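You operate a simulated robot arm through the tools that you are given. There is no shell and no other tool.

Carry out the task below with a simulated two-armed robot. There is one attempt and no reset: what you move stays moved.

## Task
The riveter is empty: load the full silver cartridge and finish the shoe.
Fine: the empty one goes in the stand's free socket; both outer pairs, once each; index knob back to two. Set down upright: cartridge.

The check looks at the end state, three seconds after you hand in, the way a careful person would. Anything else that was tipped, shoved, dropped, spilled or broken makes it a failure.

## Robot
Two 7-joint arms with two-finger parallel grippers on one trunk, on a base that drives. Base frame: it is fixed to the floor where the robot stands at the start and does not move with it; the origin is under the middle of the robot, x ahead of it, y to its left, z up. Readings come in m, degrees, newtons and seconds.
The left shoulder is at the start at [0.05, 0.209, 1.196], the right one opposite. With the tool pointing down near the work surface each hand reaches from about 0.1 to 0.86 m from the robot's upright axis, wherever it stands, measured 20 degrees to its own side. Places, roughly: cartridge [-1.75, 0.5, 1]; index knob [-1.8, 0.1, 0.9]; middle socket of the rivet cartridge stand [-1.7, 0.6, 0.9]; riveter lever [-1.8, 0.3, 1.2]; riveter slide [-1.8, 0.3, 0.9]; riveter socket [-1.9, 0.3, 1.2]; shoe [-1.75, 0.5, 1]. Payload 4.4 kg a hand.
Tool frame (each hand has its own): the origin (TCP) lies between the finger pads and is the grasp point; the fingertips stand 0.023 m ahead of it; z points along the fingers, y is the line along which they close. The gripper opens to 0.094 m. The fingers are 0.038 m wide and 0.01 m thick; the gripper's body (0.054 by 0.096 m) begins 0.039 m behind the TCP.
Orientation is that of the tool frame in the base frame, as a unit quaternion [w, x, y, z]. With the fingers straight down and closing along the base's y, the tool's x points along the base's -x, its y along +y and its z along -z.

## Interface
- The arms move only by the tool send_rows. It takes "left_plan", "right_plan" or both (then of equal length, played together; a hand with none holds still); each is a list of rows, each an object (a shift or turn left out is 0, a gripper value left out holds the last) with "angular": the turn, a rotation vector about the tool's x, y, z in degrees, a list of three; "offset": the shift along the tool's x, y, z in m, a list of three; "fingers": the closure, from 0 (fully open) to 1 (shut). In form: [{"angular": [rx, ry, rz], "offset": [x, y, z], "fingers": fingers}, ...]. A call has 1 to 20 rows; each row is the pose to reach, as a shift and turn from the pose commanded when the call began, along the tool's axes at that moment. A row lasts 0.2 s, in which the tool goes at most 0.05 m and 8.6 degrees; a call with a longer step from one row to the next is refused whole, and so is a gripper value outside its range. Where a pose cannot be reached the arm comes as near as it can. A force on the tool above 90 N (or 10 N above the force at the start of the call, whichever is more), or a blocked arm, ends the call early, and 0.2 s more pass. Each finger travels about 0.108 m/s and halts on what it meets, pressing with about 39 N; the grip force reading is that of the motor and also rises with nothing between the fingers. The clock runs only during rows and for 0.2 s after the last one: add rows that repeat a pose to give the fingers time. The reply holds the time, the measured pose of the TCP, the force on the tool along the base axes, the opening and the grip force, in the units named above and with some noise, with the torque about the TCP (base axes, N m) and any sound that the robot's microphone picked up.
- Cameras (640 x 400 px; columns grow to the right, rows downward): "scene" is now at [0.142, -0.0145, 1.375]; the picture's right is [-0.10, -1.00, 0.00], its down [-0.53, 0.05, -0.84] and it looks along [0.84, -0.08, -0.53] (base axes); focal length 263 px, centre (320, 200). "left" rides on the left gripper at [0.086, -0.016, -0.075] in its tool frame; the picture's right is [0.18, 0.98, 0.00], its down [-0.58, 0.11, -0.81] and it looks along [-0.79, 0.15, 0.59] (tool axes); focal length 243 px, centre (320, 200). "right" rides on the right gripper at [0.086, 0.016, -0.075] in its tool frame; the picture's right is [-0.18, 0.98, 0.00], its down [-0.58, -0.11, -0.81] and it looks along [-0.79, -0.15, 0.59] (tool axes); focal length 243 px, centre (320, 200). There is no depth. A picture from a camera that has moved, and an enlarged one, comes with that camera's place and axes in the base frame and with its lens. The place of the scene camera against the robot may be out by one fixed shift of up to 0.025 m in any direction.
- capture(camera): a new picture of that camera. It takes no simulated time.
- lift_body(by): slides the trunk up (or, below 0, down) by that many m; the arms and the scene camera ride with it, the base frame stays. It gives what a move gives, with no picture.
- roll_base(legs): drives the robot by 1 to 6 legs, each [ahead, left, turn to the left] in m, m and degrees, along the robot's own axes; the way and the turn of a leg run together, so that a leg with both is an arc; at most 1.5 m and 180 degrees a leg. The arms and the cameras ride along, it lands a little off, and it stops where it bumps. It gives what a move gives.
- head_to(pan, tilt): turns the head with the scene camera to pan (to the left, within 80 degrees either way) and tilt (down, from -29 to 69), counted from straight ahead of the robot. It gives what a move gives.
- enlarge(camera, box): a new picture of the part [left, top, right, bottom] of that camera's present view, enlarged. It takes no simulated time.
- close_job(): hands the job in; it is judged then, once.

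Places have to be worked out from the pictures, the camera data and where the tool is seen. Open the grippers and draw the arms clear of the work before you hand the job in, unless the task says otherwise.

The tools are called after "Call:" as a command line: name --argument value ..., lists and objects as JSON in quotes. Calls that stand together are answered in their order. send_rows: Moves the arms, as the interface text tells. Its arguments: {"type":"object","properties":{"left_plan":{"type":"array","items":{"type":"object","properties":{"angular":{"type":"array","items":{"type":"number"}},"offset":{"type":"array","items":{"type":"number"}},"fingers":{"type":"number"}}}},"right_plan":{"type":"array","items":{"type":"object","properties":{"angular":{"type":"array","items":{"type":"number"}},"offset":{"type":"array","items":{"type":"number"}},"fingers":{"type":"number"}}}}},"required":[]} The other tools are called the same way: lift_body (by) slides the trunk up or down; roll_base (legs) drives the base; head_to (pan, tilt) turns the head that bears the scene camera; capture (camera) takes a picture; enlarge (camera, box) takes an enlarged picture of a part of a camera's view; close_job () hands the job in.

At the start:

```text
time_s: 0.0
left_eef_pos: [0.5889, 0.2671, 1.1504]
left_tool_rot: [0.0, 0.0, 1.0, -0.001]
left_ft_force: [-0.2, 0.3, -0.4]
left_ft_torque: [-0.01, 0.0, -0.01]
left_grip_width: 0.0941
left_grasp_force: 0.0
right_eef_pos: [0.4602, -0.2221, 1.2282]
right_tool_rot: [-0.001, 0.0, 1.0, 0.0]
right_ft_force: [0.5, -0.5, -0.5]
right_ft_torque: [-0.04, -0.01, 0.0]
right_grip_width: 0.0941
right_grasp_force: 0.0
trunk travel left (down, up): [-0.275, 0.288]
robot x, y, heading: [-0.001, 0.0, 0.2]
head pan, tilt: [-5.5, 32.3]
```

scene: 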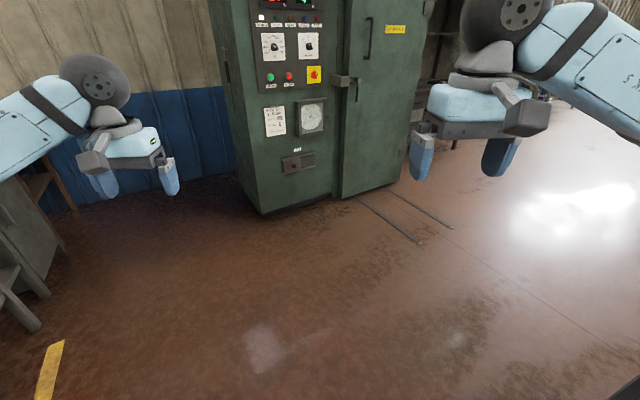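
right: 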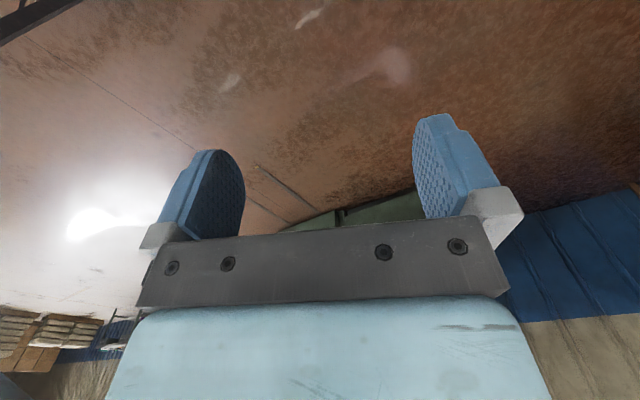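
left: 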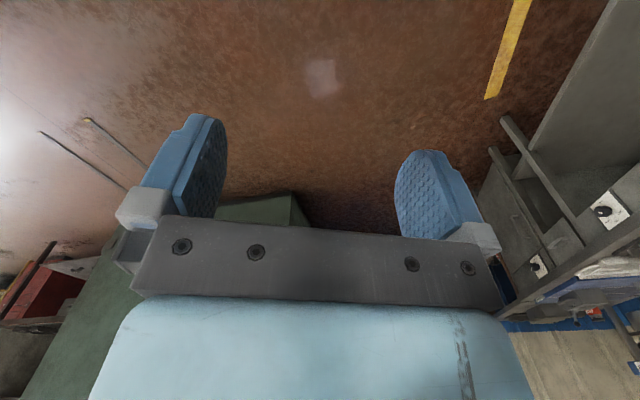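

The work lies behind the robot, about 1.8 m back. I look left and right first to make sure there is room to turn on the spot.

Call:
head_to --pan 75 --tilt 30

Call:
capture --camera "scene"

```text
time_s: 1.5
left_eef_pos: [0.5886, 0.2671, 1.1488]
left_tool_rot: [0.0, 0.0, 1.0, 0.0]
left_ft_force: [-0.4, -0.1, 1.1]
left_ft_torque: [0.01, 0.01, -0.03]
left_grip_width: 0.0941
left_grasp_force: 0.0
right_eef_pos: [0.4605, -0.221, 1.2283]
right_tool_rot: [-0.001, 0.0, 1.0, 0.0]
right_ft_force: [-0.5, 0.3, -0.1]
right_ft_torque: [-0.03, 0.01, 0.04]
right_grip_width: 0.0936
right_grasp_force: 0.0
trunk travel left (down, up): [-0.275, 0.288]
robot x, y, heading: [0.0016, 0.0018, 0.1]
head pan, tilt: [75.0, 30.0]
```

```text
taken
camera scene: at [0.0765, 0.0814, 1.3786], right [0.97, -0.26, 0.0], down [-0.13, -0.48, -0.87], along [0.22, 0.84, -0.5], focal length 263 px, centre (320, 200)
```

scene: 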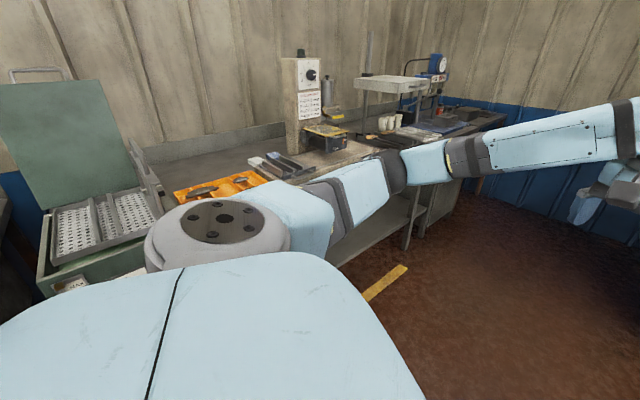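

The left side has a bench some way off. Now I check the right side.

Call:
head_to --pan -75 --tilt 30

Call:
capture --camera "scene"

```text
time_s: 3.9
left_eef_pos: [0.5877, 0.2682, 1.1499]
left_tool_rot: [0.0, 0.0, 1.0, 0.0]
left_ft_force: [0.4, 0.7, -0.7]
left_ft_torque: [-0.01, 0.03, 0.0]
left_grip_width: 0.0942
left_grasp_force: 0.1
right_eef_pos: [0.4601, -0.2226, 1.2288]
right_tool_rot: [0.0, 0.001, 1.0, 0.0]
right_ft_force: [-0.1, -0.2, 0.2]
right_ft_torque: [0.02, 0.0, 0.0]
right_grip_width: 0.0939
right_grasp_force: 0.1
trunk travel left (down, up): [-0.275, 0.288]
robot x, y, heading: [0.0037, -0.0021, -0.1]
head pan, tilt: [-75.0, 30.0]
```

```text
taken
camera scene: at [0.0765, -0.0932, 1.3786], right [-0.97, -0.26, 0.0], down [-0.13, 0.48, -0.87], along [0.22, -0.84, -0.5], focal length 263 px, centre (320, 200)
```

scene: 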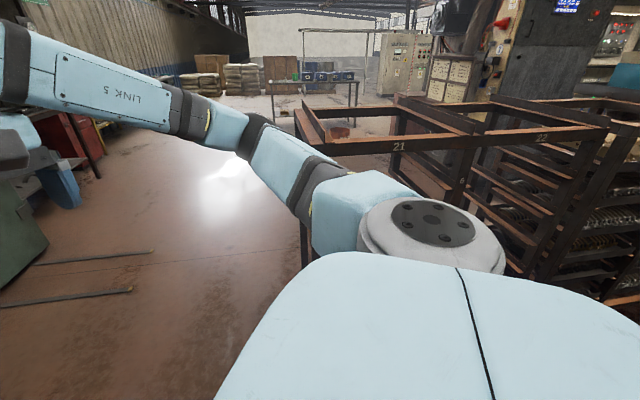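

The rack on the right needs a better look before I turn, so I tilt further down on both sides.

Call:
head_to --pan -80 --tilt 10

Call:
capture --camera "scene"

Call:
head_to --pan 80 --tilt 10

Call:
capture --camera "scene"

```text
time_s: 4.7
left_eef_pos: [0.5884, 0.2682, 1.1499]
left_tool_rot: [0.0, 0.0, 1.0, 0.0]
left_ft_force: [-0.4, 0.4, 0.2]
left_ft_torque: [-0.02, -0.02, 0.0]
left_grip_width: 0.0941
left_grasp_force: 0.0
right_eef_pos: [0.4607, -0.223, 1.2288]
right_tool_rot: [-0.001, 0.0, 1.0, 0.0]
right_ft_force: [-0.1, 0.5, -0.4]
right_ft_torque: [0.02, 0.01, -0.03]
right_grip_width: 0.0941
right_grasp_force: 0.2
trunk travel left (down, up): [-0.275, 0.288]
robot x, y, heading: [-0.0031, -0.003, 0.0]
head pan, tilt: [-80.0, 10.0]
```

```text
taken
camera scene: at [0.0692, -0.0975, 1.4109], right [-0.98, -0.17, 0.0], down [-0.03, 0.17, -0.98], along [0.17, -0.97, -0.17], focal length 263 px, centre (320, 200)
```

scene: 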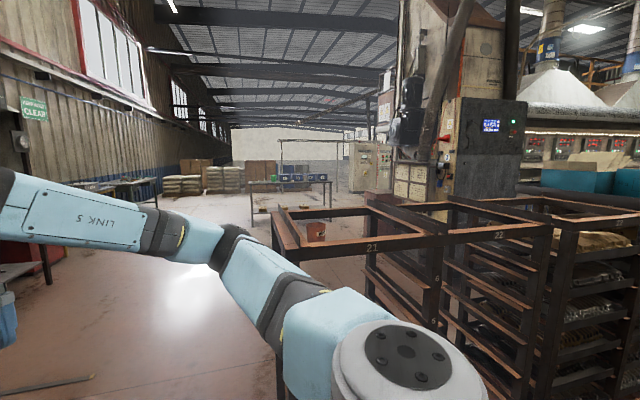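

```text
time_s: 7.2
left_eef_pos: [0.5883, 0.2684, 1.15]
left_tool_rot: [0.0, 0.0, 1.0, 0.0]
left_ft_force: [0.6, 0.3, 0.0]
left_ft_torque: [0.02, 0.02, 0.02]
left_grip_width: 0.094
left_grasp_force: 0.0
right_eef_pos: [0.4611, -0.2218, 1.2284]
right_tool_rot: [-0.001, 0.0, 1.0, 0.0]
right_ft_force: [-0.9, -0.4, 0.4]
right_ft_torque: [0.0, -0.03, -0.01]
right_grip_width: 0.094
right_grasp_force: 0.0
trunk travel left (down, up): [-0.275, 0.288]
robot x, y, heading: [-0.0014, 0.001, 0.1]
head pan, tilt: [80.0, 10.0]
```

```text
taken
camera scene: at [0.0692, 0.0857, 1.411], right [0.98, -0.17, 0.0], down [-0.03, -0.17, -0.98], along [0.17, 0.97, -0.17], focal length 263 px, centre (320, 200)
```

scene: 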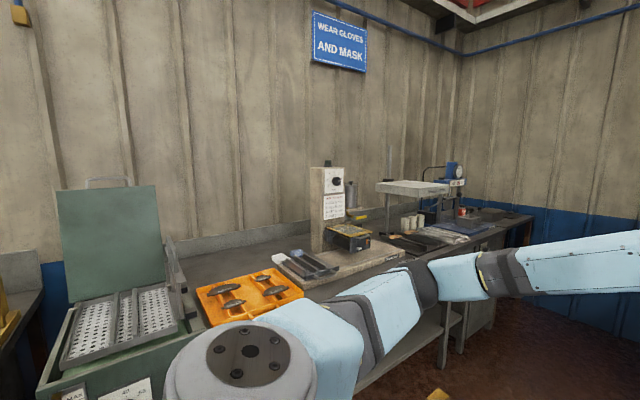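

The surroundings seem more than a metre away on each side. I draw both hands in and turn left in two steps, looking in between.

Call:
send_rows --left_plan '[{"offset": [0.04, 0, 0]}, {"offset": [0.08, 0, 0]}, {"offset": [0.12, 0, 0]}, {"offset": [0.16, 0, 0]}, {"offset": [0.2, 0, 0]}, {"offset": [0.2, 0, -0.04]}, {"offset": [0.2, 0, -0.08]}]' --right_plan '[{"offset": [0.02, 0, 0]}, {"offset": [0.04, 0, 0]}, {"offset": [0.06, 0, 0]}, {"offset": [0.08, 0, 0]}, {"offset": [0.08, 0, 0]}, {"offset": [0.08, 0, 0]}, {"offset": [0.08, 0, 0]}]'

Call:
roll_base --legs '[[0, 0, 90]]'

Call:
head_to --pan 60 --tilt 20

Call:
capture --camera "scene"

```text
time_s: 8.8
left_eef_pos: [0.3852, 0.2669, 1.2331]
left_tool_rot: [0.0, 0.0, 1.0, 0.001]
left_ft_force: [-0.4, 0.3, 0.4]
left_ft_torque: [0.0, 0.01, 0.02]
left_grip_width: 0.094
left_grasp_force: 0.2
right_eef_pos: [0.3766, -0.2213, 1.2275]
right_tool_rot: [0.0, 0.0, 1.0, 0.0]
right_ft_force: [0.2, -0.2, 0.5]
right_ft_torque: [-0.02, -0.02, 0.02]
right_grip_width: 0.094
right_grasp_force: 0.0
trunk travel left (down, up): [-0.275, 0.288]
robot x, y, heading: [0.0006, -0.0004, 0.1]
head pan, tilt: [80.0, 10.0]
```

```text
time_s: 13.1
left_eef_pos: [-0.2797, 0.3774, 1.2323]
left_tool_rot: [0.0, 0.719, -0.695, -0.001]
left_ft_force: [0.4, -0.2, 0.9]
left_ft_torque: [0.01, -0.02, 0.01]
left_grip_width: 0.0939
left_grasp_force: 0.0
right_eef_pos: [0.2083, 0.3848, 1.2271]
right_tool_rot: [0.0, 0.719, -0.695, 0.001]
right_ft_force: [-0.6, -0.5, 1.0]
right_ft_torque: [0.0, -0.02, 0.0]
right_grip_width: 0.0938
right_grasp_force: 0.0
trunk travel left (down, up): [-0.275, 0.288]
robot x, y, heading: [0.0021, -0.0008, 91.9]
head pan, tilt: [80.0, 10.0]
```

```text
time_s: 13.9
left_eef_pos: [-0.2796, 0.3779, 1.2324]
left_tool_rot: [0.0, 0.718, -0.696, -0.001]
left_ft_force: [0.5, 0.1, -0.4]
left_ft_torque: [-0.02, 0.01, 0.04]
left_grip_width: 0.094
left_grasp_force: 0.1
right_eef_pos: [0.2077, 0.3851, 1.2275]
right_tool_rot: [0.0, 0.719, -0.695, 0.0]
right_ft_force: [-0.1, 0.4, 1.1]
right_ft_torque: [0.0, -0.02, -0.03]
right_grip_width: 0.0941
right_grasp_force: 0.0
trunk travel left (down, up): [-0.275, 0.288]
robot x, y, heading: [0.0018, 0.0022, 91.8]
head pan, tilt: [60.0, 20.0]
```

```text
taken
camera scene: at [-0.0988, 0.1052, 1.3947], right [0.47, 0.88, 0.0], down [0.3, -0.16, -0.94], along [-0.83, 0.44, -0.34], focal length 263 px, centre (320, 200)
```

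scene: 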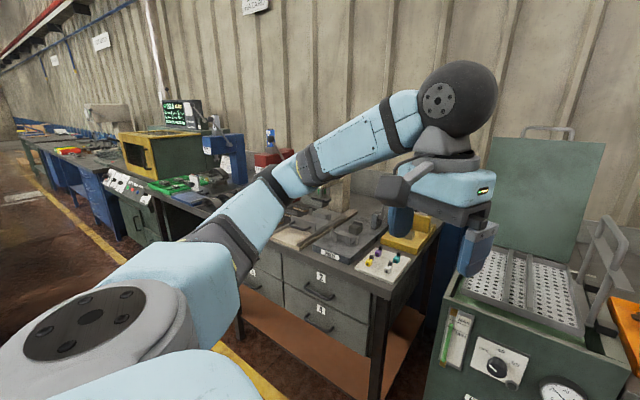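

Space is clear. I turn the remaining 88 degrees to face the workplace.

Call:
roll_base --legs '[[0, 0, 88]]'

Call:
head_to --pan 0 --tilt 25

Call:
capture --camera "scene"

```text
time_s: 18.1
left_eef_pos: [-0.3793, -0.2773, 1.2331]
left_tool_rot: [0.0, 1.0, 0.013, 0.0]
left_ft_force: [-0.2, 0.8, -0.2]
left_ft_torque: [-0.03, 0.0, -0.01]
left_grip_width: 0.0939
left_grasp_force: 0.1
right_eef_pos: [-0.3827, 0.2114, 1.2284]
right_tool_rot: [0.0, 1.0, 0.013, 0.0]
right_ft_force: [-0.1, 0.2, 0.8]
right_ft_torque: [0.01, 0.01, 0.0]
right_grip_width: 0.094
right_grasp_force: 0.0
trunk travel left (down, up): [-0.275, 0.288]
robot x, y, heading: [0.0007, -0.0004, -178.4]
head pan, tilt: [60.0, 20.0]
```

```text
time_s: 19.4
left_eef_pos: [-0.3793, -0.2774, 1.2325]
left_tool_rot: [0.0, 1.0, 0.013, 0.0]
left_ft_force: [0.1, 0.3, 0.2]
left_ft_torque: [0.0, -0.01, 0.01]
left_grip_width: 0.094
left_grasp_force: 0.0
right_eef_pos: [-0.3829, 0.2097, 1.228]
right_tool_rot: [0.0, 1.0, 0.013, 0.0]
right_ft_force: [0.2, 0.5, 0.0]
right_ft_torque: [0.0, 0.03, -0.01]
right_grip_width: 0.094
right_grasp_force: 0.1
trunk travel left (down, up): [-0.275, 0.288]
robot x, y, heading: [-0.0003, -0.0007, -178.4]
head pan, tilt: [0.0, 25.0]
```

```text
taken
camera scene: at [-0.1739, -0.0102, 1.3866], right [-0.03, 1.0, 0.0], down [0.42, 0.01, -0.91], along [-0.91, -0.02, -0.42], focal length 263 px, centre (320, 200)
```

scene: 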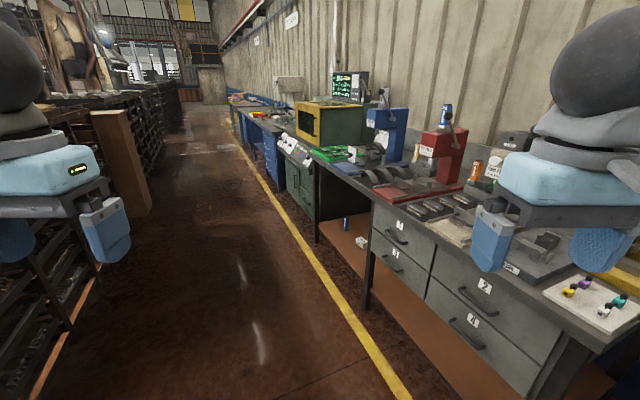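

The bench runs at an angle: its front edge heads about -153°, so I should face it with heading about 117°. I drive along the bench about 1.4 m and then turn right to face the riveter, staying roughly 0.8 m from its edge.

Call:
roll_base --legs '[[0, 0, 25], [1.38, 0, 0]]'

Call:
head_to --pan -70 --tilt 30

Call:
capture --camera "scene"

```text
time_s: 27.4
left_eef_pos: [-1.413, -1.0102, 1.2317]
left_tool_rot: [0.0, 0.974, 0.227, 0.0]
left_ft_force: [-0.7, 0.6, -0.3]
left_ft_torque: [-0.04, 0.01, 0.02]
left_grip_width: 0.0938
left_grasp_force: 0.0
right_eef_pos: [-1.6227, -0.5695, 1.2288]
right_tool_rot: [-0.001, 0.974, 0.228, 0.001]
right_ft_force: [-1.3, 0.1, 0.3]
right_ft_torque: [0.01, 0.01, 0.01]
right_grip_width: 0.0941
right_grasp_force: 0.0
trunk travel left (down, up): [-0.275, 0.288]
robot x, y, heading: [-1.1848, -0.601, -153.4]
head pan, tilt: [0.0, 25.0]
```

```text
time_s: 28.8
left_eef_pos: [-1.4116, -1.0104, 1.2327]
left_tool_rot: [0.001, 0.974, 0.227, 0.001]
left_ft_force: [0.7, 0.1, -0.3]
left_ft_torque: [0.0, -0.01, -0.01]
left_grip_width: 0.094
left_grasp_force: 0.1
right_eef_pos: [-1.6216, -0.5683, 1.2275]
right_tool_rot: [0.0, 0.974, 0.228, -0.001]
right_ft_force: [0.2, 0.9, 0.4]
right_ft_torque: [-0.03, 0.02, 0.0]
right_grip_width: 0.0941
right_grasp_force: 0.0
trunk travel left (down, up): [-0.275, 0.288]
robot x, y, heading: [-1.1835, -0.6003, -153.8]
head pan, tilt: [-70.0, 30.0]
```

```text
taken
camera scene: at [-1.3249, -0.5735, 1.3786], right [0.69, 0.72, 0.0], down [0.36, -0.35, -0.87], along [-0.63, 0.6, -0.5], focal length 263 px, centre (320, 200)
```

scene: 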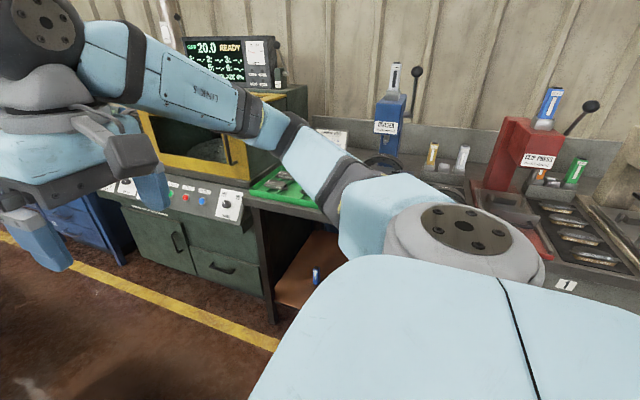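

Two machines are visible: a blue one with a label and a red "CLIP PRESS". I turn right 90° to face the bench and look squarely.

Call:
roll_base --legs '[[0, 0, -90]]'

Call:
head_to --pan 0 --tilt 28

Call:
capture --camera "scene"

```text
time_s: 33.1
left_eef_pos: [-1.5839, -0.3515, 1.2326]
left_tool_rot: [0.0, 0.836, -0.548, 0.0]
left_ft_force: [0.2, 1.3, 0.4]
left_ft_torque: [-0.02, -0.01, 0.03]
left_grip_width: 0.094
left_grasp_force: 0.0
right_eef_pos: [-1.132, -0.1654, 1.2282]
right_tool_rot: [0.0, 0.836, -0.549, 0.001]
right_ft_force: [0.5, 1.1, 0.3]
right_ft_torque: [0.0, -0.03, -0.01]
right_grip_width: 0.0941
right_grasp_force: 0.0
trunk travel left (down, up): [-0.275, 0.288]
robot x, y, heading: [-1.187, -0.6011, 113.4]
head pan, tilt: [-70.0, 30.0]
```

```text
time_s: 34.6
left_eef_pos: [-1.5841, -0.3516, 1.2322]
left_tool_rot: [0.0, 0.836, -0.549, 0.0]
left_ft_force: [-1.1, 0.3, 0.0]
left_ft_torque: [-0.03, -0.03, 0.03]
left_grip_width: 0.0939
left_grasp_force: 0.0
right_eef_pos: [-1.1317, -0.1663, 1.2274]
right_tool_rot: [-0.001, 0.836, -0.549, 0.0]
right_ft_force: [0.2, 0.0, 0.1]
right_ft_torque: [0.0, 0.02, -0.02]
right_grip_width: 0.0938
right_grasp_force: 0.1
trunk travel left (down, up): [-0.275, 0.288]
robot x, y, heading: [-1.1829, -0.6008, 113.3]
head pan, tilt: [0.0, 28.0]
```

```text
taken
camera scene: at [-1.2621, -0.4605, 1.3818], right [0.92, 0.4, 0.0], down [0.19, -0.43, -0.88], along [-0.35, 0.81, -0.47], focal length 263 px, centre (320, 200)
```

scene: 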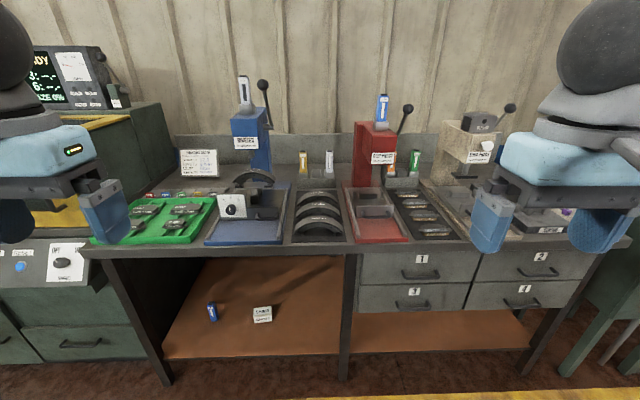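

The blue machine with the silver cartridge on top seems to be the riveter. I enlarge it, its sign and the stand.

Call:
enlarge --camera "scene" --box '[170, 60, 360, 250]'

Call:
enlarge --camera "scene" --box '[220, 60, 300, 150]'

Call:
enlarge --camera "scene" --box '[340, 80, 540, 250]'

Call:
enlarge --camera "scene" --box '[160, 140, 240, 200]'

Call:
enlarge --camera "scene" --box '[190, 290, 290, 340]'

```text
2.11 times, centred on (265, 155) of scene
camera zoom: at [-1.2621, -0.4605, 1.3818], right [0.92, 0.4, 0.0], down [0.19, -0.43, -0.88], along [-0.35, 0.81, -0.47], focal length 553 px, centre (436, 295)
```

zoom: 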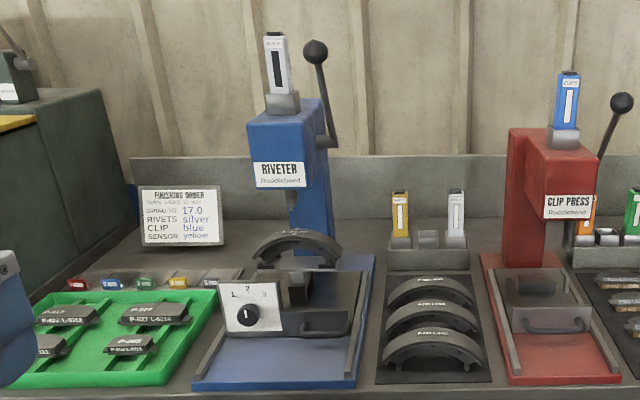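

```text
4.44 times, centred on (260, 105) of scene
camera zoom: at [-1.2621, -0.4605, 1.3818], right [0.92, 0.4, 0.0], down [0.19, -0.43, -0.88], along [-0.35, 0.81, -0.47], focal length 1167 px, centre (587, 622)
```

zoom: 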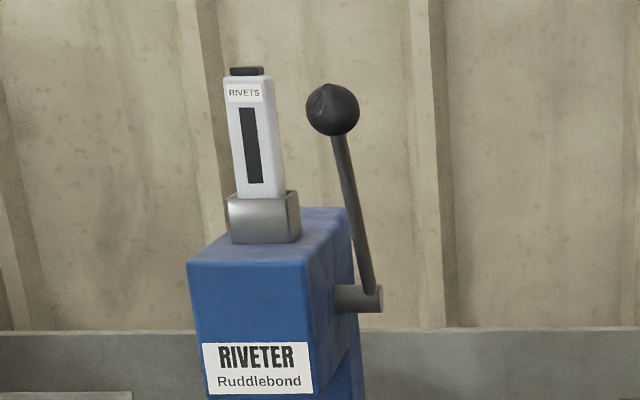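

```text
2.35 times, centred on (440, 165) of scene
camera zoom: at [-1.2621, -0.4605, 1.3818], right [0.92, 0.4, 0.0], down [0.19, -0.43, -0.88], along [-0.35, 0.81, -0.47], focal length 618 px, centre (38, 282)
```

zoom: 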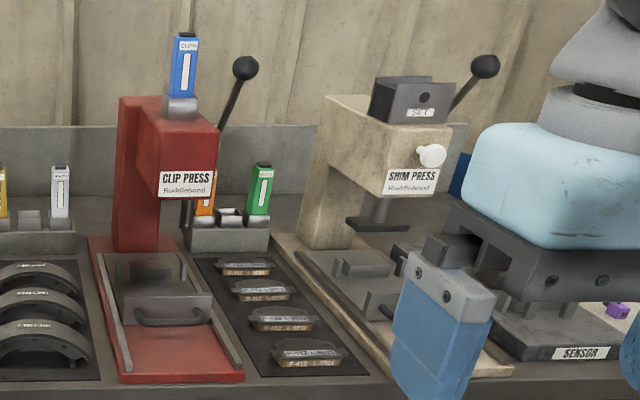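

```text
6.67 times, centred on (200, 170) of scene
camera zoom: at [-1.2621, -0.4605, 1.3818], right [0.92, 0.4, 0.0], down [0.19, -0.43, -0.88], along [-0.35, 0.81, -0.47], focal length 1751 px, centre (1120, 400)
```

zoom: 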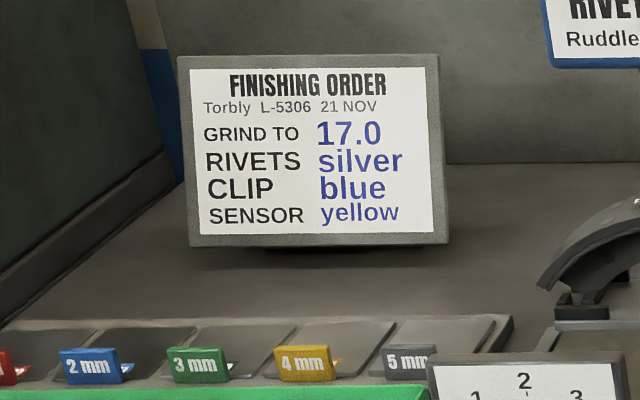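

```text
6.40 times, centred on (240, 315) of scene
camera zoom: at [-1.2621, -0.4605, 1.3818], right [0.92, 0.4, 0.0], down [0.19, -0.43, -0.88], along [-0.35, 0.81, -0.47], focal length 1681 px, centre (832, -536)
```

zoom: 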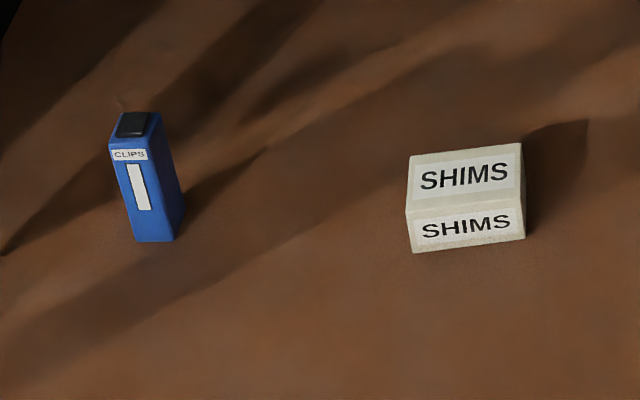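

The riveter holds an empty silver cartridge (dark window); the stand has a gold one left, a free middle socket and the full silver one right. The index knob plate shows 1-2-3. I square up to the bench and approach by 0.25 m for closer views.

Call:
roll_base --legs '[[0, 0, 2.5], [0.25, 0.05, 0]]'

Call:
head_to --pan 0 --tilt 62

Call:
capture --camera "scene"

Call:
head_to --pan 12 --tilt 25

Call:
capture --camera "scene"

```text
time_s: 36.8
left_eef_pos: [-1.7495, -0.1624, 1.232]
left_tool_rot: [0.0, 0.847, -0.532, 0.001]
left_ft_force: [-0.3, 0.7, 0.8]
left_ft_torque: [-0.01, 0.02, -0.01]
left_grip_width: 0.0941
left_grasp_force: 0.1
right_eef_pos: [-1.3056, 0.042, 1.2272]
right_tool_rot: [0.0, 0.847, -0.531, 0.0]
right_ft_force: [-0.3, 0.8, -0.4]
right_ft_torque: [-0.05, -0.01, 0.02]
right_grip_width: 0.0942
right_grasp_force: 0.0
trunk travel left (down, up): [-0.275, 0.288]
robot x, y, heading: [-1.3368, -0.3974, 115.9]
head pan, tilt: [0.0, 28.0]
```

```text
time_s: 37.8
left_eef_pos: [-1.7488, -0.1623, 1.2325]
left_tool_rot: [0.0, 0.847, -0.532, 0.0]
left_ft_force: [-0.4, 0.9, -0.1]
left_ft_torque: [-0.01, -0.01, -0.03]
left_grip_width: 0.0938
left_grasp_force: 0.1
right_eef_pos: [-1.3045, 0.0413, 1.2281]
right_tool_rot: [-0.001, 0.847, -0.531, 0.0]
right_ft_force: [-0.3, 0.0, 0.5]
right_ft_torque: [0.03, 0.03, -0.01]
right_grip_width: 0.0941
right_grasp_force: 0.1
trunk travel left (down, up): [-0.275, 0.288]
robot x, y, heading: [-1.3412, -0.3953, 116.0]
head pan, tilt: [0.0, 62.0]
```

```text
taken
camera scene: at [-1.4114, -0.2814, 1.3343], right [0.9, 0.44, 0.0], down [0.38, -0.79, -0.47], along [-0.2, 0.42, -0.88], focal length 263 px, centre (320, 200)
```

scene: 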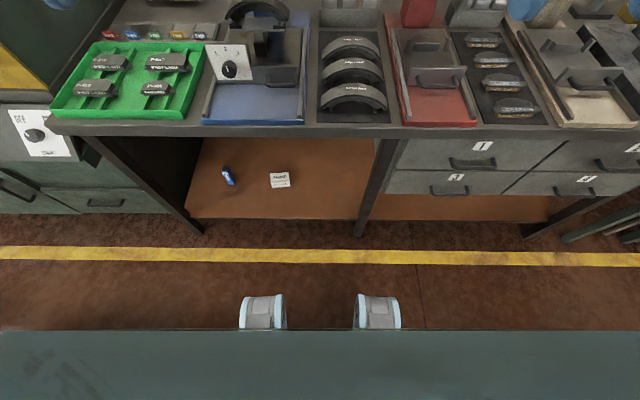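

```text
time_s: 38.9
left_eef_pos: [-1.7493, -0.1625, 1.2324]
left_tool_rot: [0.001, 0.847, -0.531, 0.001]
left_ft_force: [0.0, -0.6, -0.1]
left_ft_torque: [-0.02, 0.01, 0.0]
left_grip_width: 0.0941
left_grasp_force: 0.0
right_eef_pos: [-1.3051, 0.0419, 1.2275]
right_tool_rot: [0.0, 0.847, -0.531, 0.0]
right_ft_force: [0.1, 0.1, 0.2]
right_ft_torque: [0.01, 0.02, 0.03]
right_grip_width: 0.0943
right_grasp_force: 0.0
trunk travel left (down, up): [-0.275, 0.288]
robot x, y, heading: [-1.3421, -0.392, 115.7]
head pan, tilt: [12.0, 25.0]
```

```text
taken
camera scene: at [-1.4398, -0.2666, 1.3865], right [0.79, 0.61, 0.0], down [0.26, -0.33, -0.91], along [-0.56, 0.72, -0.42], focal length 263 px, centre (320, 200)
```

scene: 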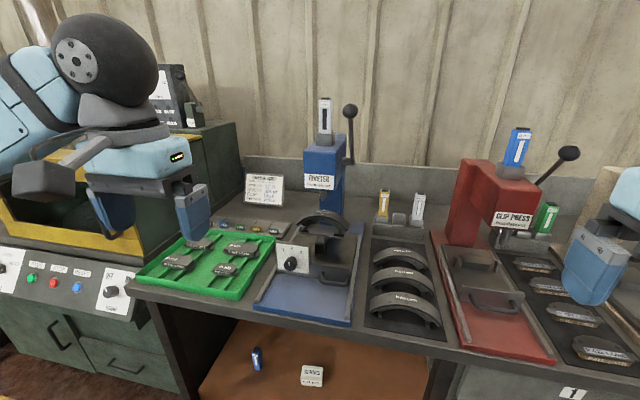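

Bench legs are about 0.61 m ahead of the axis and my base front about 0.31 m. I move 0.24 m forward and 0.08 m left, which keeps about 6 cm of clearance, then look again.

Call:
roll_base --legs '[[0.24, 0.08, 0]]'

Call:
head_to --pan 0 --tilt 66

Call:
capture --camera "scene"

Call:
head_to --pan 0 --tilt 32

Call:
capture --camera "scene"

```text
time_s: 40.7
left_eef_pos: [-1.9253, 0.0164, 1.2321]
left_tool_rot: [0.0, 0.849, -0.528, 0.0]
left_ft_force: [0.0, 1.3, -0.9]
left_ft_torque: [-0.01, -0.01, 0.01]
left_grip_width: 0.094
left_grasp_force: 0.1
right_eef_pos: [-1.4847, 0.2252, 1.2274]
right_tool_rot: [0.0, 0.849, -0.528, 0.001]
right_ft_force: [0.4, 0.6, 0.4]
right_ft_torque: [-0.03, 0.0, -0.01]
right_grip_width: 0.0941
right_grasp_force: 0.0
trunk travel left (down, up): [-0.275, 0.288]
robot x, y, heading: [-1.513, -0.2137, 116.4]
head pan, tilt: [12.0, 25.0]
```

```text
time_s: 41.8
left_eef_pos: [-1.9254, 0.0167, 1.2323]
left_tool_rot: [0.0, 0.849, -0.528, 0.0]
left_ft_force: [0.4, 0.3, 0.2]
left_ft_torque: [0.01, -0.02, 0.01]
left_grip_width: 0.0939
left_grasp_force: 0.3
right_eef_pos: [-1.4841, 0.2243, 1.2277]
right_tool_rot: [0.0, 0.849, -0.528, 0.0]
right_ft_force: [-1.3, -0.5, 0.1]
right_ft_torque: [-0.02, -0.01, 0.0]
right_grip_width: 0.094
right_grasp_force: 0.0
trunk travel left (down, up): [-0.275, 0.288]
robot x, y, heading: [-1.5141, -0.2143, 116.6]
head pan, tilt: [0.0, 66.0]
```

```text
taken
camera scene: at [-1.5856, -0.1039, 1.33], right [0.9, 0.44, 0.0], down [0.41, -0.82, -0.41], along [-0.18, 0.37, -0.91], focal length 263 px, centre (320, 200)
```

scene: 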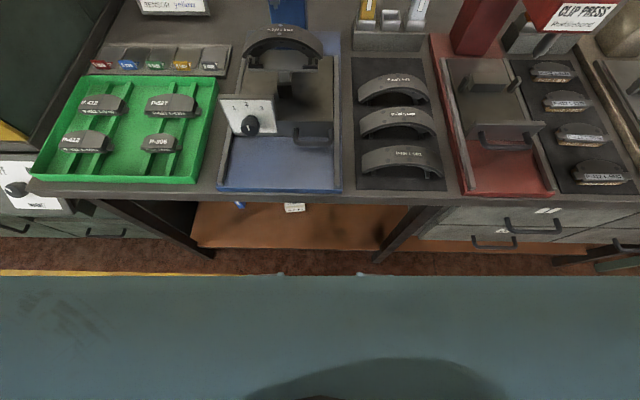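

```text
time_s: 42.8
left_eef_pos: [-1.926, 0.0156, 1.2331]
left_tool_rot: [0.0, 0.849, -0.528, 0.001]
left_ft_force: [0.0, -0.3, -0.4]
left_ft_torque: [-0.03, 0.02, -0.01]
left_grip_width: 0.094
left_grasp_force: 0.1
right_eef_pos: [-1.4849, 0.2256, 1.2282]
right_tool_rot: [0.0, 0.85, -0.528, 0.0]
right_ft_force: [0.2, -0.5, -0.1]
right_ft_torque: [0.0, -0.02, 0.02]
right_grip_width: 0.094
right_grasp_force: 0.1
trunk travel left (down, up): [-0.275, 0.288]
robot x, y, heading: [-1.5119, -0.2114, 116.6]
head pan, tilt: [0.0, 32.0]
```

```text
taken
camera scene: at [-1.5988, -0.077, 1.3754], right [0.9, 0.44, 0.0], down [0.24, -0.48, -0.85], along [-0.38, 0.76, -0.53], focal length 263 px, centre (320, 200)
```

scene: 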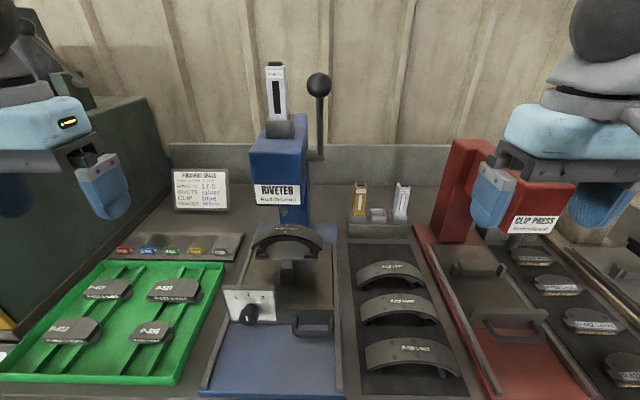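

Good view. I enlarge the riveter, slide, knob and stand for details.

Call:
enlarge --camera "scene" --box '[190, 210, 350, 400]'

Call:
enlarge --camera "scene" --box '[220, 270, 290, 335]'

Call:
enlarge --camera "scene" --box '[335, 165, 425, 250]'

Call:
enlarge --camera "scene" --box '[235, 50, 345, 150]'

Call:
enlarge --camera "scene" --box '[235, 190, 345, 290]'

```text
2.11 times, centred on (270, 305) of scene
camera zoom: at [-1.5988, -0.077, 1.3754], right [0.9, 0.44, 0.0], down [0.24, -0.48, -0.85], along [-0.38, 0.76, -0.53], focal length 553 px, centre (425, -21)
```

zoom: 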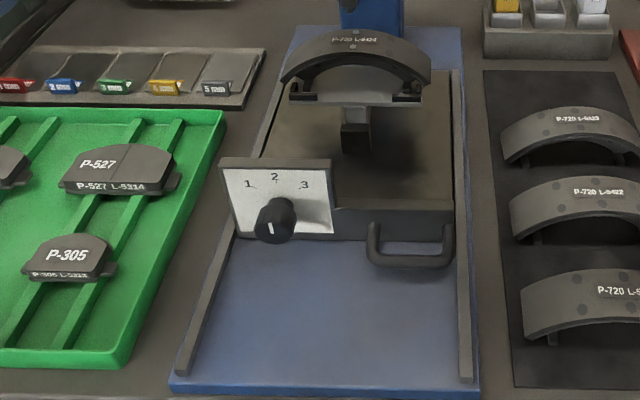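

```text
6.15 times, centred on (255, 302) of scene
camera zoom: at [-1.5988, -0.077, 1.3754], right [0.9, 0.44, 0.0], down [0.24, -0.48, -0.85], along [-0.38, 0.76, -0.53], focal length 1616 px, centre (720, -431)
```

zoom: 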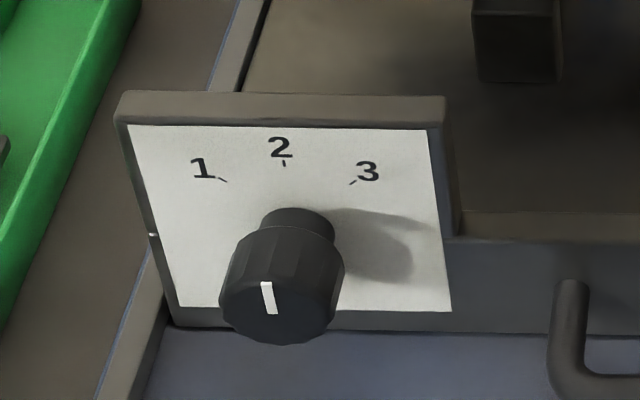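

```text
4.71 times, centred on (380, 208) of scene
camera zoom: at [-1.5988, -0.077, 1.3754], right [0.9, 0.44, 0.0], down [0.24, -0.48, -0.85], along [-0.38, 0.76, -0.53], focal length 1236 px, centre (38, 165)
```

zoom: 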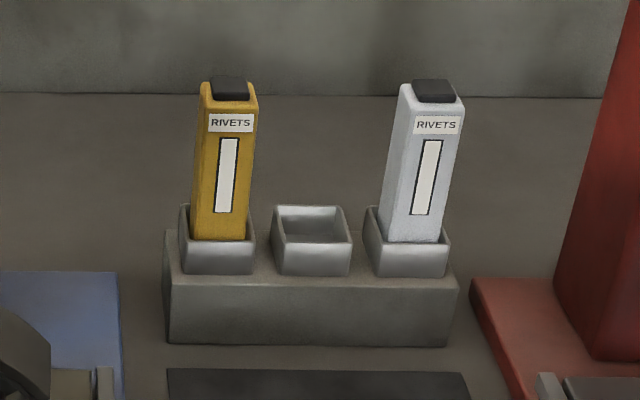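

```text
4.00 times, centred on (290, 100) of scene
camera zoom: at [-1.5988, -0.077, 1.3754], right [0.9, 0.44, 0.0], down [0.24, -0.48, -0.85], along [-0.38, 0.76, -0.53], focal length 1050 px, centre (440, 600)
```

zoom: 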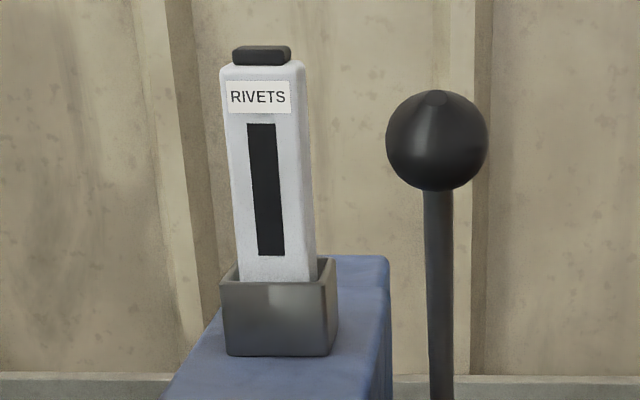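

```text
4.00 times, centred on (290, 240) of scene
camera zoom: at [-1.5988, -0.077, 1.3754], right [0.9, 0.44, 0.0], down [0.24, -0.48, -0.85], along [-0.38, 0.76, -0.53], focal length 1050 px, centre (440, 40)
```

zoom: 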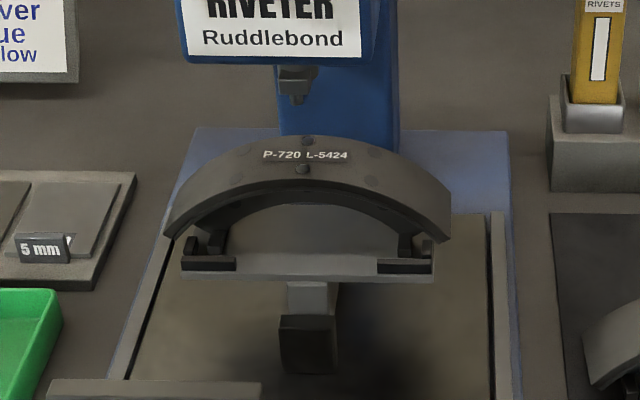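

The shoe P-720 sits on the slide's cradle with the centre pair already set, the knob points at 2. I raise the trunk 0.15 m to get a second viewpoint for triangulation (and for working on the tall cartridge).

Call:
lift_body --by 0.15

Call:
head_to --pan 0 --tilt 40

Call:
capture --camera "scene"

Call:
enlarge --camera "scene" --box '[190, 50, 430, 200]'

Call:
enlarge --camera "scene" --box '[190, 190, 350, 350]'

```text
time_s: 44.5
left_eef_pos: [-1.9262, 0.0152, 1.383]
left_tool_rot: [-0.001, 0.849, -0.528, 0.0]
left_ft_force: [-0.3, 0.2, 0.3]
left_ft_torque: [-0.01, 0.01, -0.04]
left_grip_width: 0.0938
left_grasp_force: 0.1
right_eef_pos: [-1.4842, 0.225, 1.3777]
right_tool_rot: [0.0, 0.849, -0.528, -0.001]
right_ft_force: [0.4, -0.4, 1.8]
right_ft_torque: [-0.01, -0.01, -0.02]
right_grip_width: 0.0939
right_grasp_force: 0.1
trunk travel left (down, up): [-0.425, 0.138]
robot x, y, heading: [-1.513, -0.2154, 116.3]
head pan, tilt: [0.0, 32.0]
```

```text
time_s: 45.2
left_eef_pos: [-1.9252, 0.0147, 1.3825]
left_tool_rot: [0.0, 0.849, -0.528, 0.0]
left_ft_force: [0.6, 0.7, -0.5]
left_ft_torque: [-0.01, -0.03, 0.05]
left_grip_width: 0.0939
left_grasp_force: 0.2
right_eef_pos: [-1.4848, 0.2248, 1.379]
right_tool_rot: [0.0, 0.849, -0.528, -0.001]
right_ft_force: [0.5, 0.9, -0.1]
right_ft_torque: [0.01, -0.02, 0.01]
right_grip_width: 0.0942
right_grasp_force: 0.0
trunk travel left (down, up): [-0.425, 0.138]
robot x, y, heading: [-1.5135, -0.2144, 116.5]
head pan, tilt: [0.0, 40.0]
```

```text
taken
camera scene: at [-1.5968, -0.081, 1.5133], right [0.9, 0.44, 0.0], down [0.29, -0.58, -0.77], along [-0.34, 0.69, -0.64], focal length 263 px, centre (320, 200)
```

scene: 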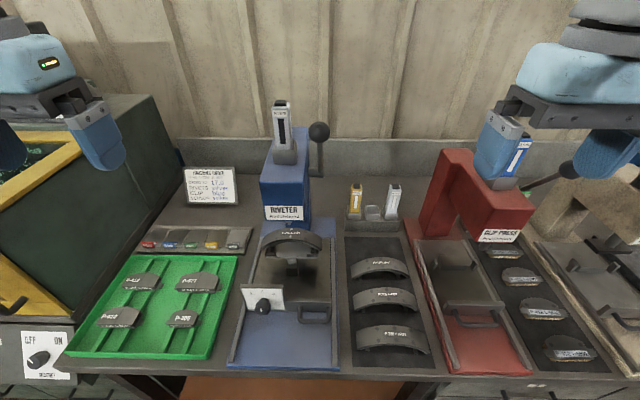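

```text
2.67 times, centred on (310, 125) of scene
camera zoom: at [-1.5968, -0.081, 1.5133], right [0.9, 0.44, 0.0], down [0.29, -0.58, -0.77], along [-0.34, 0.69, -0.64], focal length 700 px, centre (347, 400)
```

zoom: 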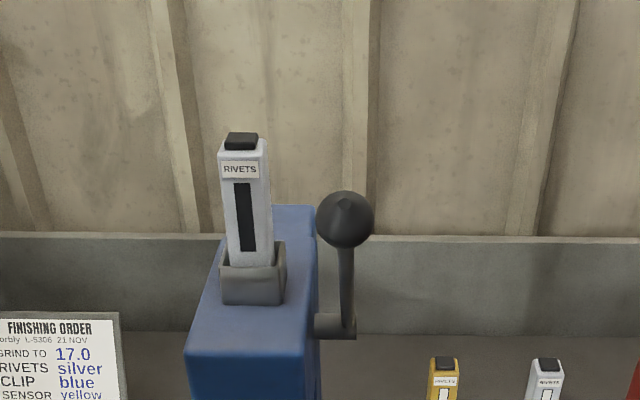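

```text
2.50 times, centred on (270, 270) of scene
camera zoom: at [-1.5968, -0.081, 1.5133], right [0.9, 0.44, 0.0], down [0.29, -0.58, -0.77], along [-0.34, 0.69, -0.64], focal length 656 px, centre (445, 25)
```

zoom: 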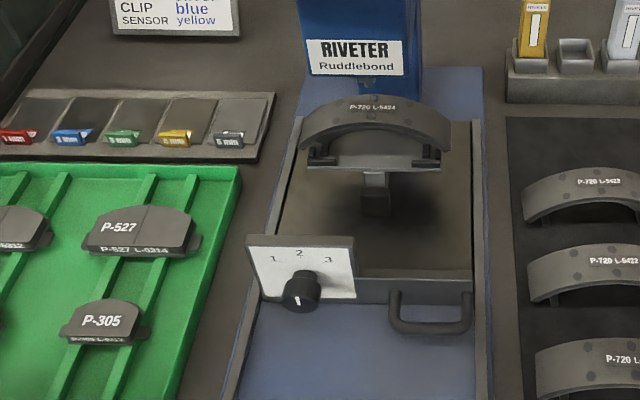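

Triangulating: empty cartridge top at z≈1.34, stand cartridges about 0.81 m ahead of my axis, which is right at the reach limit. There are about 6 cm of base clearance left, so I creep 3 cm forward and re-image.

Call:
roll_base --legs '[[0.03, 0, 0]]'

Call:
head_to --pan 0 --tilt 68

Call:
capture --camera "scene"

Call:
head_to --pan 0 --tilt 40

Call:
capture --camera "scene"

Call:
enlarge --camera "scene" --box '[230, 60, 430, 240]'

```text
time_s: 46.0
left_eef_pos: [-1.938, 0.0387, 1.384]
left_tool_rot: [-0.001, 0.85, -0.527, -0.003]
left_ft_force: [0.6, 0.5, 0.7]
left_ft_torque: [0.04, 0.03, -0.02]
left_grip_width: 0.0939
left_grasp_force: 0.1
right_eef_pos: [-1.4959, 0.2475, 1.3798]
right_tool_rot: [-0.002, 0.85, -0.527, -0.002]
right_ft_force: [0.1, 0.4, -0.3]
right_ft_torque: [0.01, 0.02, -0.02]
right_grip_width: 0.0942
right_grasp_force: 0.1
trunk travel left (down, up): [-0.425, 0.138]
robot x, y, heading: [-1.5294, -0.1843, 116.4]
head pan, tilt: [0.0, 40.0]
```

```text
time_s: 47.0
left_eef_pos: [-1.9393, 0.0418, 1.3837]
left_tool_rot: [0.0, 0.85, -0.527, -0.001]
left_ft_force: [0.0, -0.2, 0.5]
left_ft_torque: [0.02, -0.02, -0.01]
left_grip_width: 0.0939
left_grasp_force: 0.0
right_eef_pos: [-1.4968, 0.2512, 1.3781]
right_tool_rot: [-0.001, 0.849, -0.528, -0.001]
right_ft_force: [0.5, -0.1, 0.1]
right_ft_torque: [0.0, 0.0, -0.02]
right_grip_width: 0.094
right_grasp_force: 0.0
trunk travel left (down, up): [-0.425, 0.138]
robot x, y, heading: [-1.5267, -0.1827, 116.5]
head pan, tilt: [0.0, 68.0]
```

```text
taken
camera scene: at [-1.5972, -0.0803, 1.478], right [0.9, 0.44, 0.0], down [0.41, -0.83, -0.38], along [-0.17, 0.34, -0.93], focal length 263 px, centre (320, 200)
```

scene: 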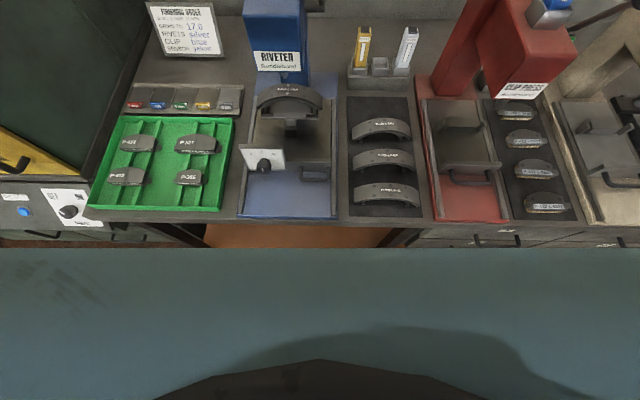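

```text
time_s: 47.9
left_eef_pos: [-1.9399, 0.0416, 1.3827]
left_tool_rot: [0.0, 0.85, -0.527, -0.001]
left_ft_force: [-0.4, -0.4, 0.0]
left_ft_torque: [0.0, 0.02, -0.02]
left_grip_width: 0.0939
left_grasp_force: 0.0
right_eef_pos: [-1.498, 0.252, 1.378]
right_tool_rot: [0.0, 0.85, -0.526, 0.0]
right_ft_force: [1.5, -0.9, 0.1]
right_ft_torque: [0.03, 0.0, 0.03]
right_grip_width: 0.0941
right_grasp_force: 0.0
trunk travel left (down, up): [-0.425, 0.138]
robot x, y, heading: [-1.5281, -0.1851, 116.4]
head pan, tilt: [0.0, 40.0]
```

```text
taken
camera scene: at [-1.61, -0.0546, 1.5132], right [0.9, 0.44, 0.0], down [0.29, -0.58, -0.77], along [-0.34, 0.69, -0.64], focal length 263 px, centre (320, 200)
```

scene: 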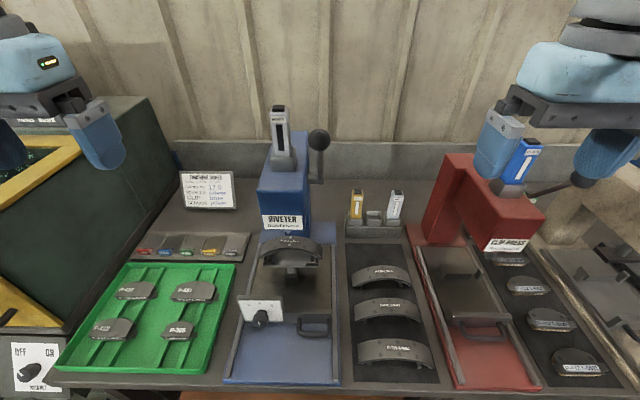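

```text
2.22 times, centred on (330, 150) of scene
camera zoom: at [-1.61, -0.0546, 1.5132], right [0.9, 0.44, 0.0], down [0.29, -0.58, -0.77], along [-0.34, 0.69, -0.64], focal length 584 px, centre (298, 311)
```

zoom: 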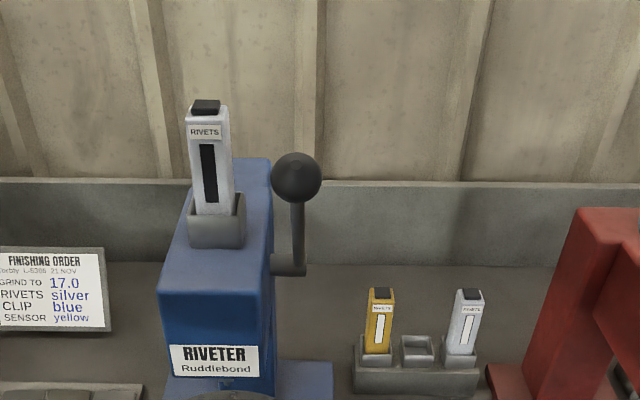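

No bump; everything unchanged. Before moving the right arm over the bench I check where its elbow is relative to the clip press.

Call:
head_to --pan -45 --tilt 35

Call:
capture --camera "scene"

Call:
capture --camera "right"

Call:
capture --camera "left"

```text
time_s: 49.0
left_eef_pos: [-1.9394, 0.0427, 1.3838]
left_tool_rot: [0.0, 0.85, -0.528, -0.001]
left_ft_force: [0.5, 0.5, 0.2]
left_ft_torque: [-0.01, -0.05, 0.0]
left_grip_width: 0.0937
left_grasp_force: 0.0
right_eef_pos: [-1.4977, 0.2508, 1.379]
right_tool_rot: [0.0, 0.85, -0.527, 0.0]
right_ft_force: [0.7, -1.4, 0.3]
right_ft_torque: [-0.03, 0.01, 0.01]
right_grip_width: 0.0939
right_grasp_force: 0.1
trunk travel left (down, up): [-0.425, 0.138]
robot x, y, heading: [-1.5274, -0.1845, 116.3]
head pan, tilt: [-45.0, 35.0]
```

```text
taken
camera scene: at [-1.5441, -0.0473, 1.5208], right [0.95, -0.32, 0.0], down [-0.18, -0.54, -0.82], along [0.26, 0.78, -0.57], focal length 263 px, centre (320, 200)
```

scene: 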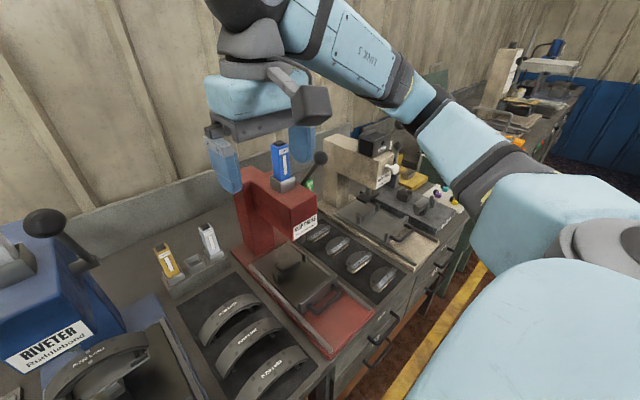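

```text
taken
camera right: at [-1.4735, 0.1658, 1.452], right [-0.96, -0.27, 0.0], down [-0.16, 0.57, 0.81], along [-0.22, 0.78, -0.59], focal length 243 px, centre (320, 200)
```

right: 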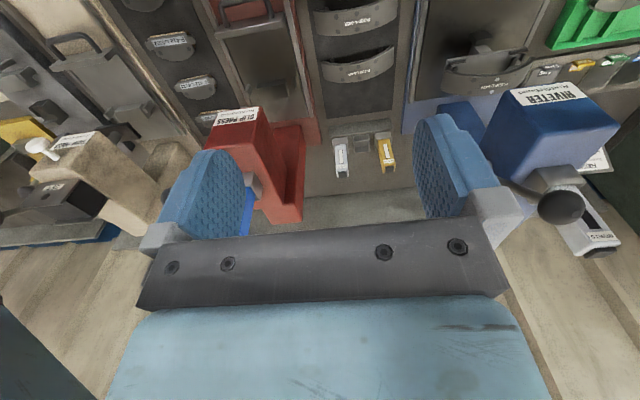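

```text
taken
camera left: at [-1.8867, -0.0286, 1.4591], right [-0.8, -0.6, 0.0], down [-0.36, 0.47, 0.81], along [-0.49, 0.64, -0.59], focal length 243 px, centre (320, 200)
```

left: 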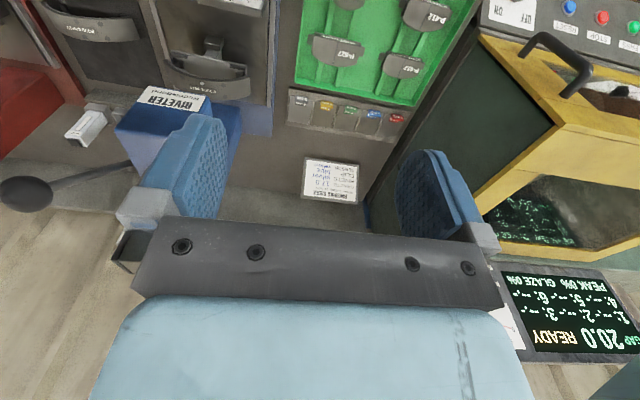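

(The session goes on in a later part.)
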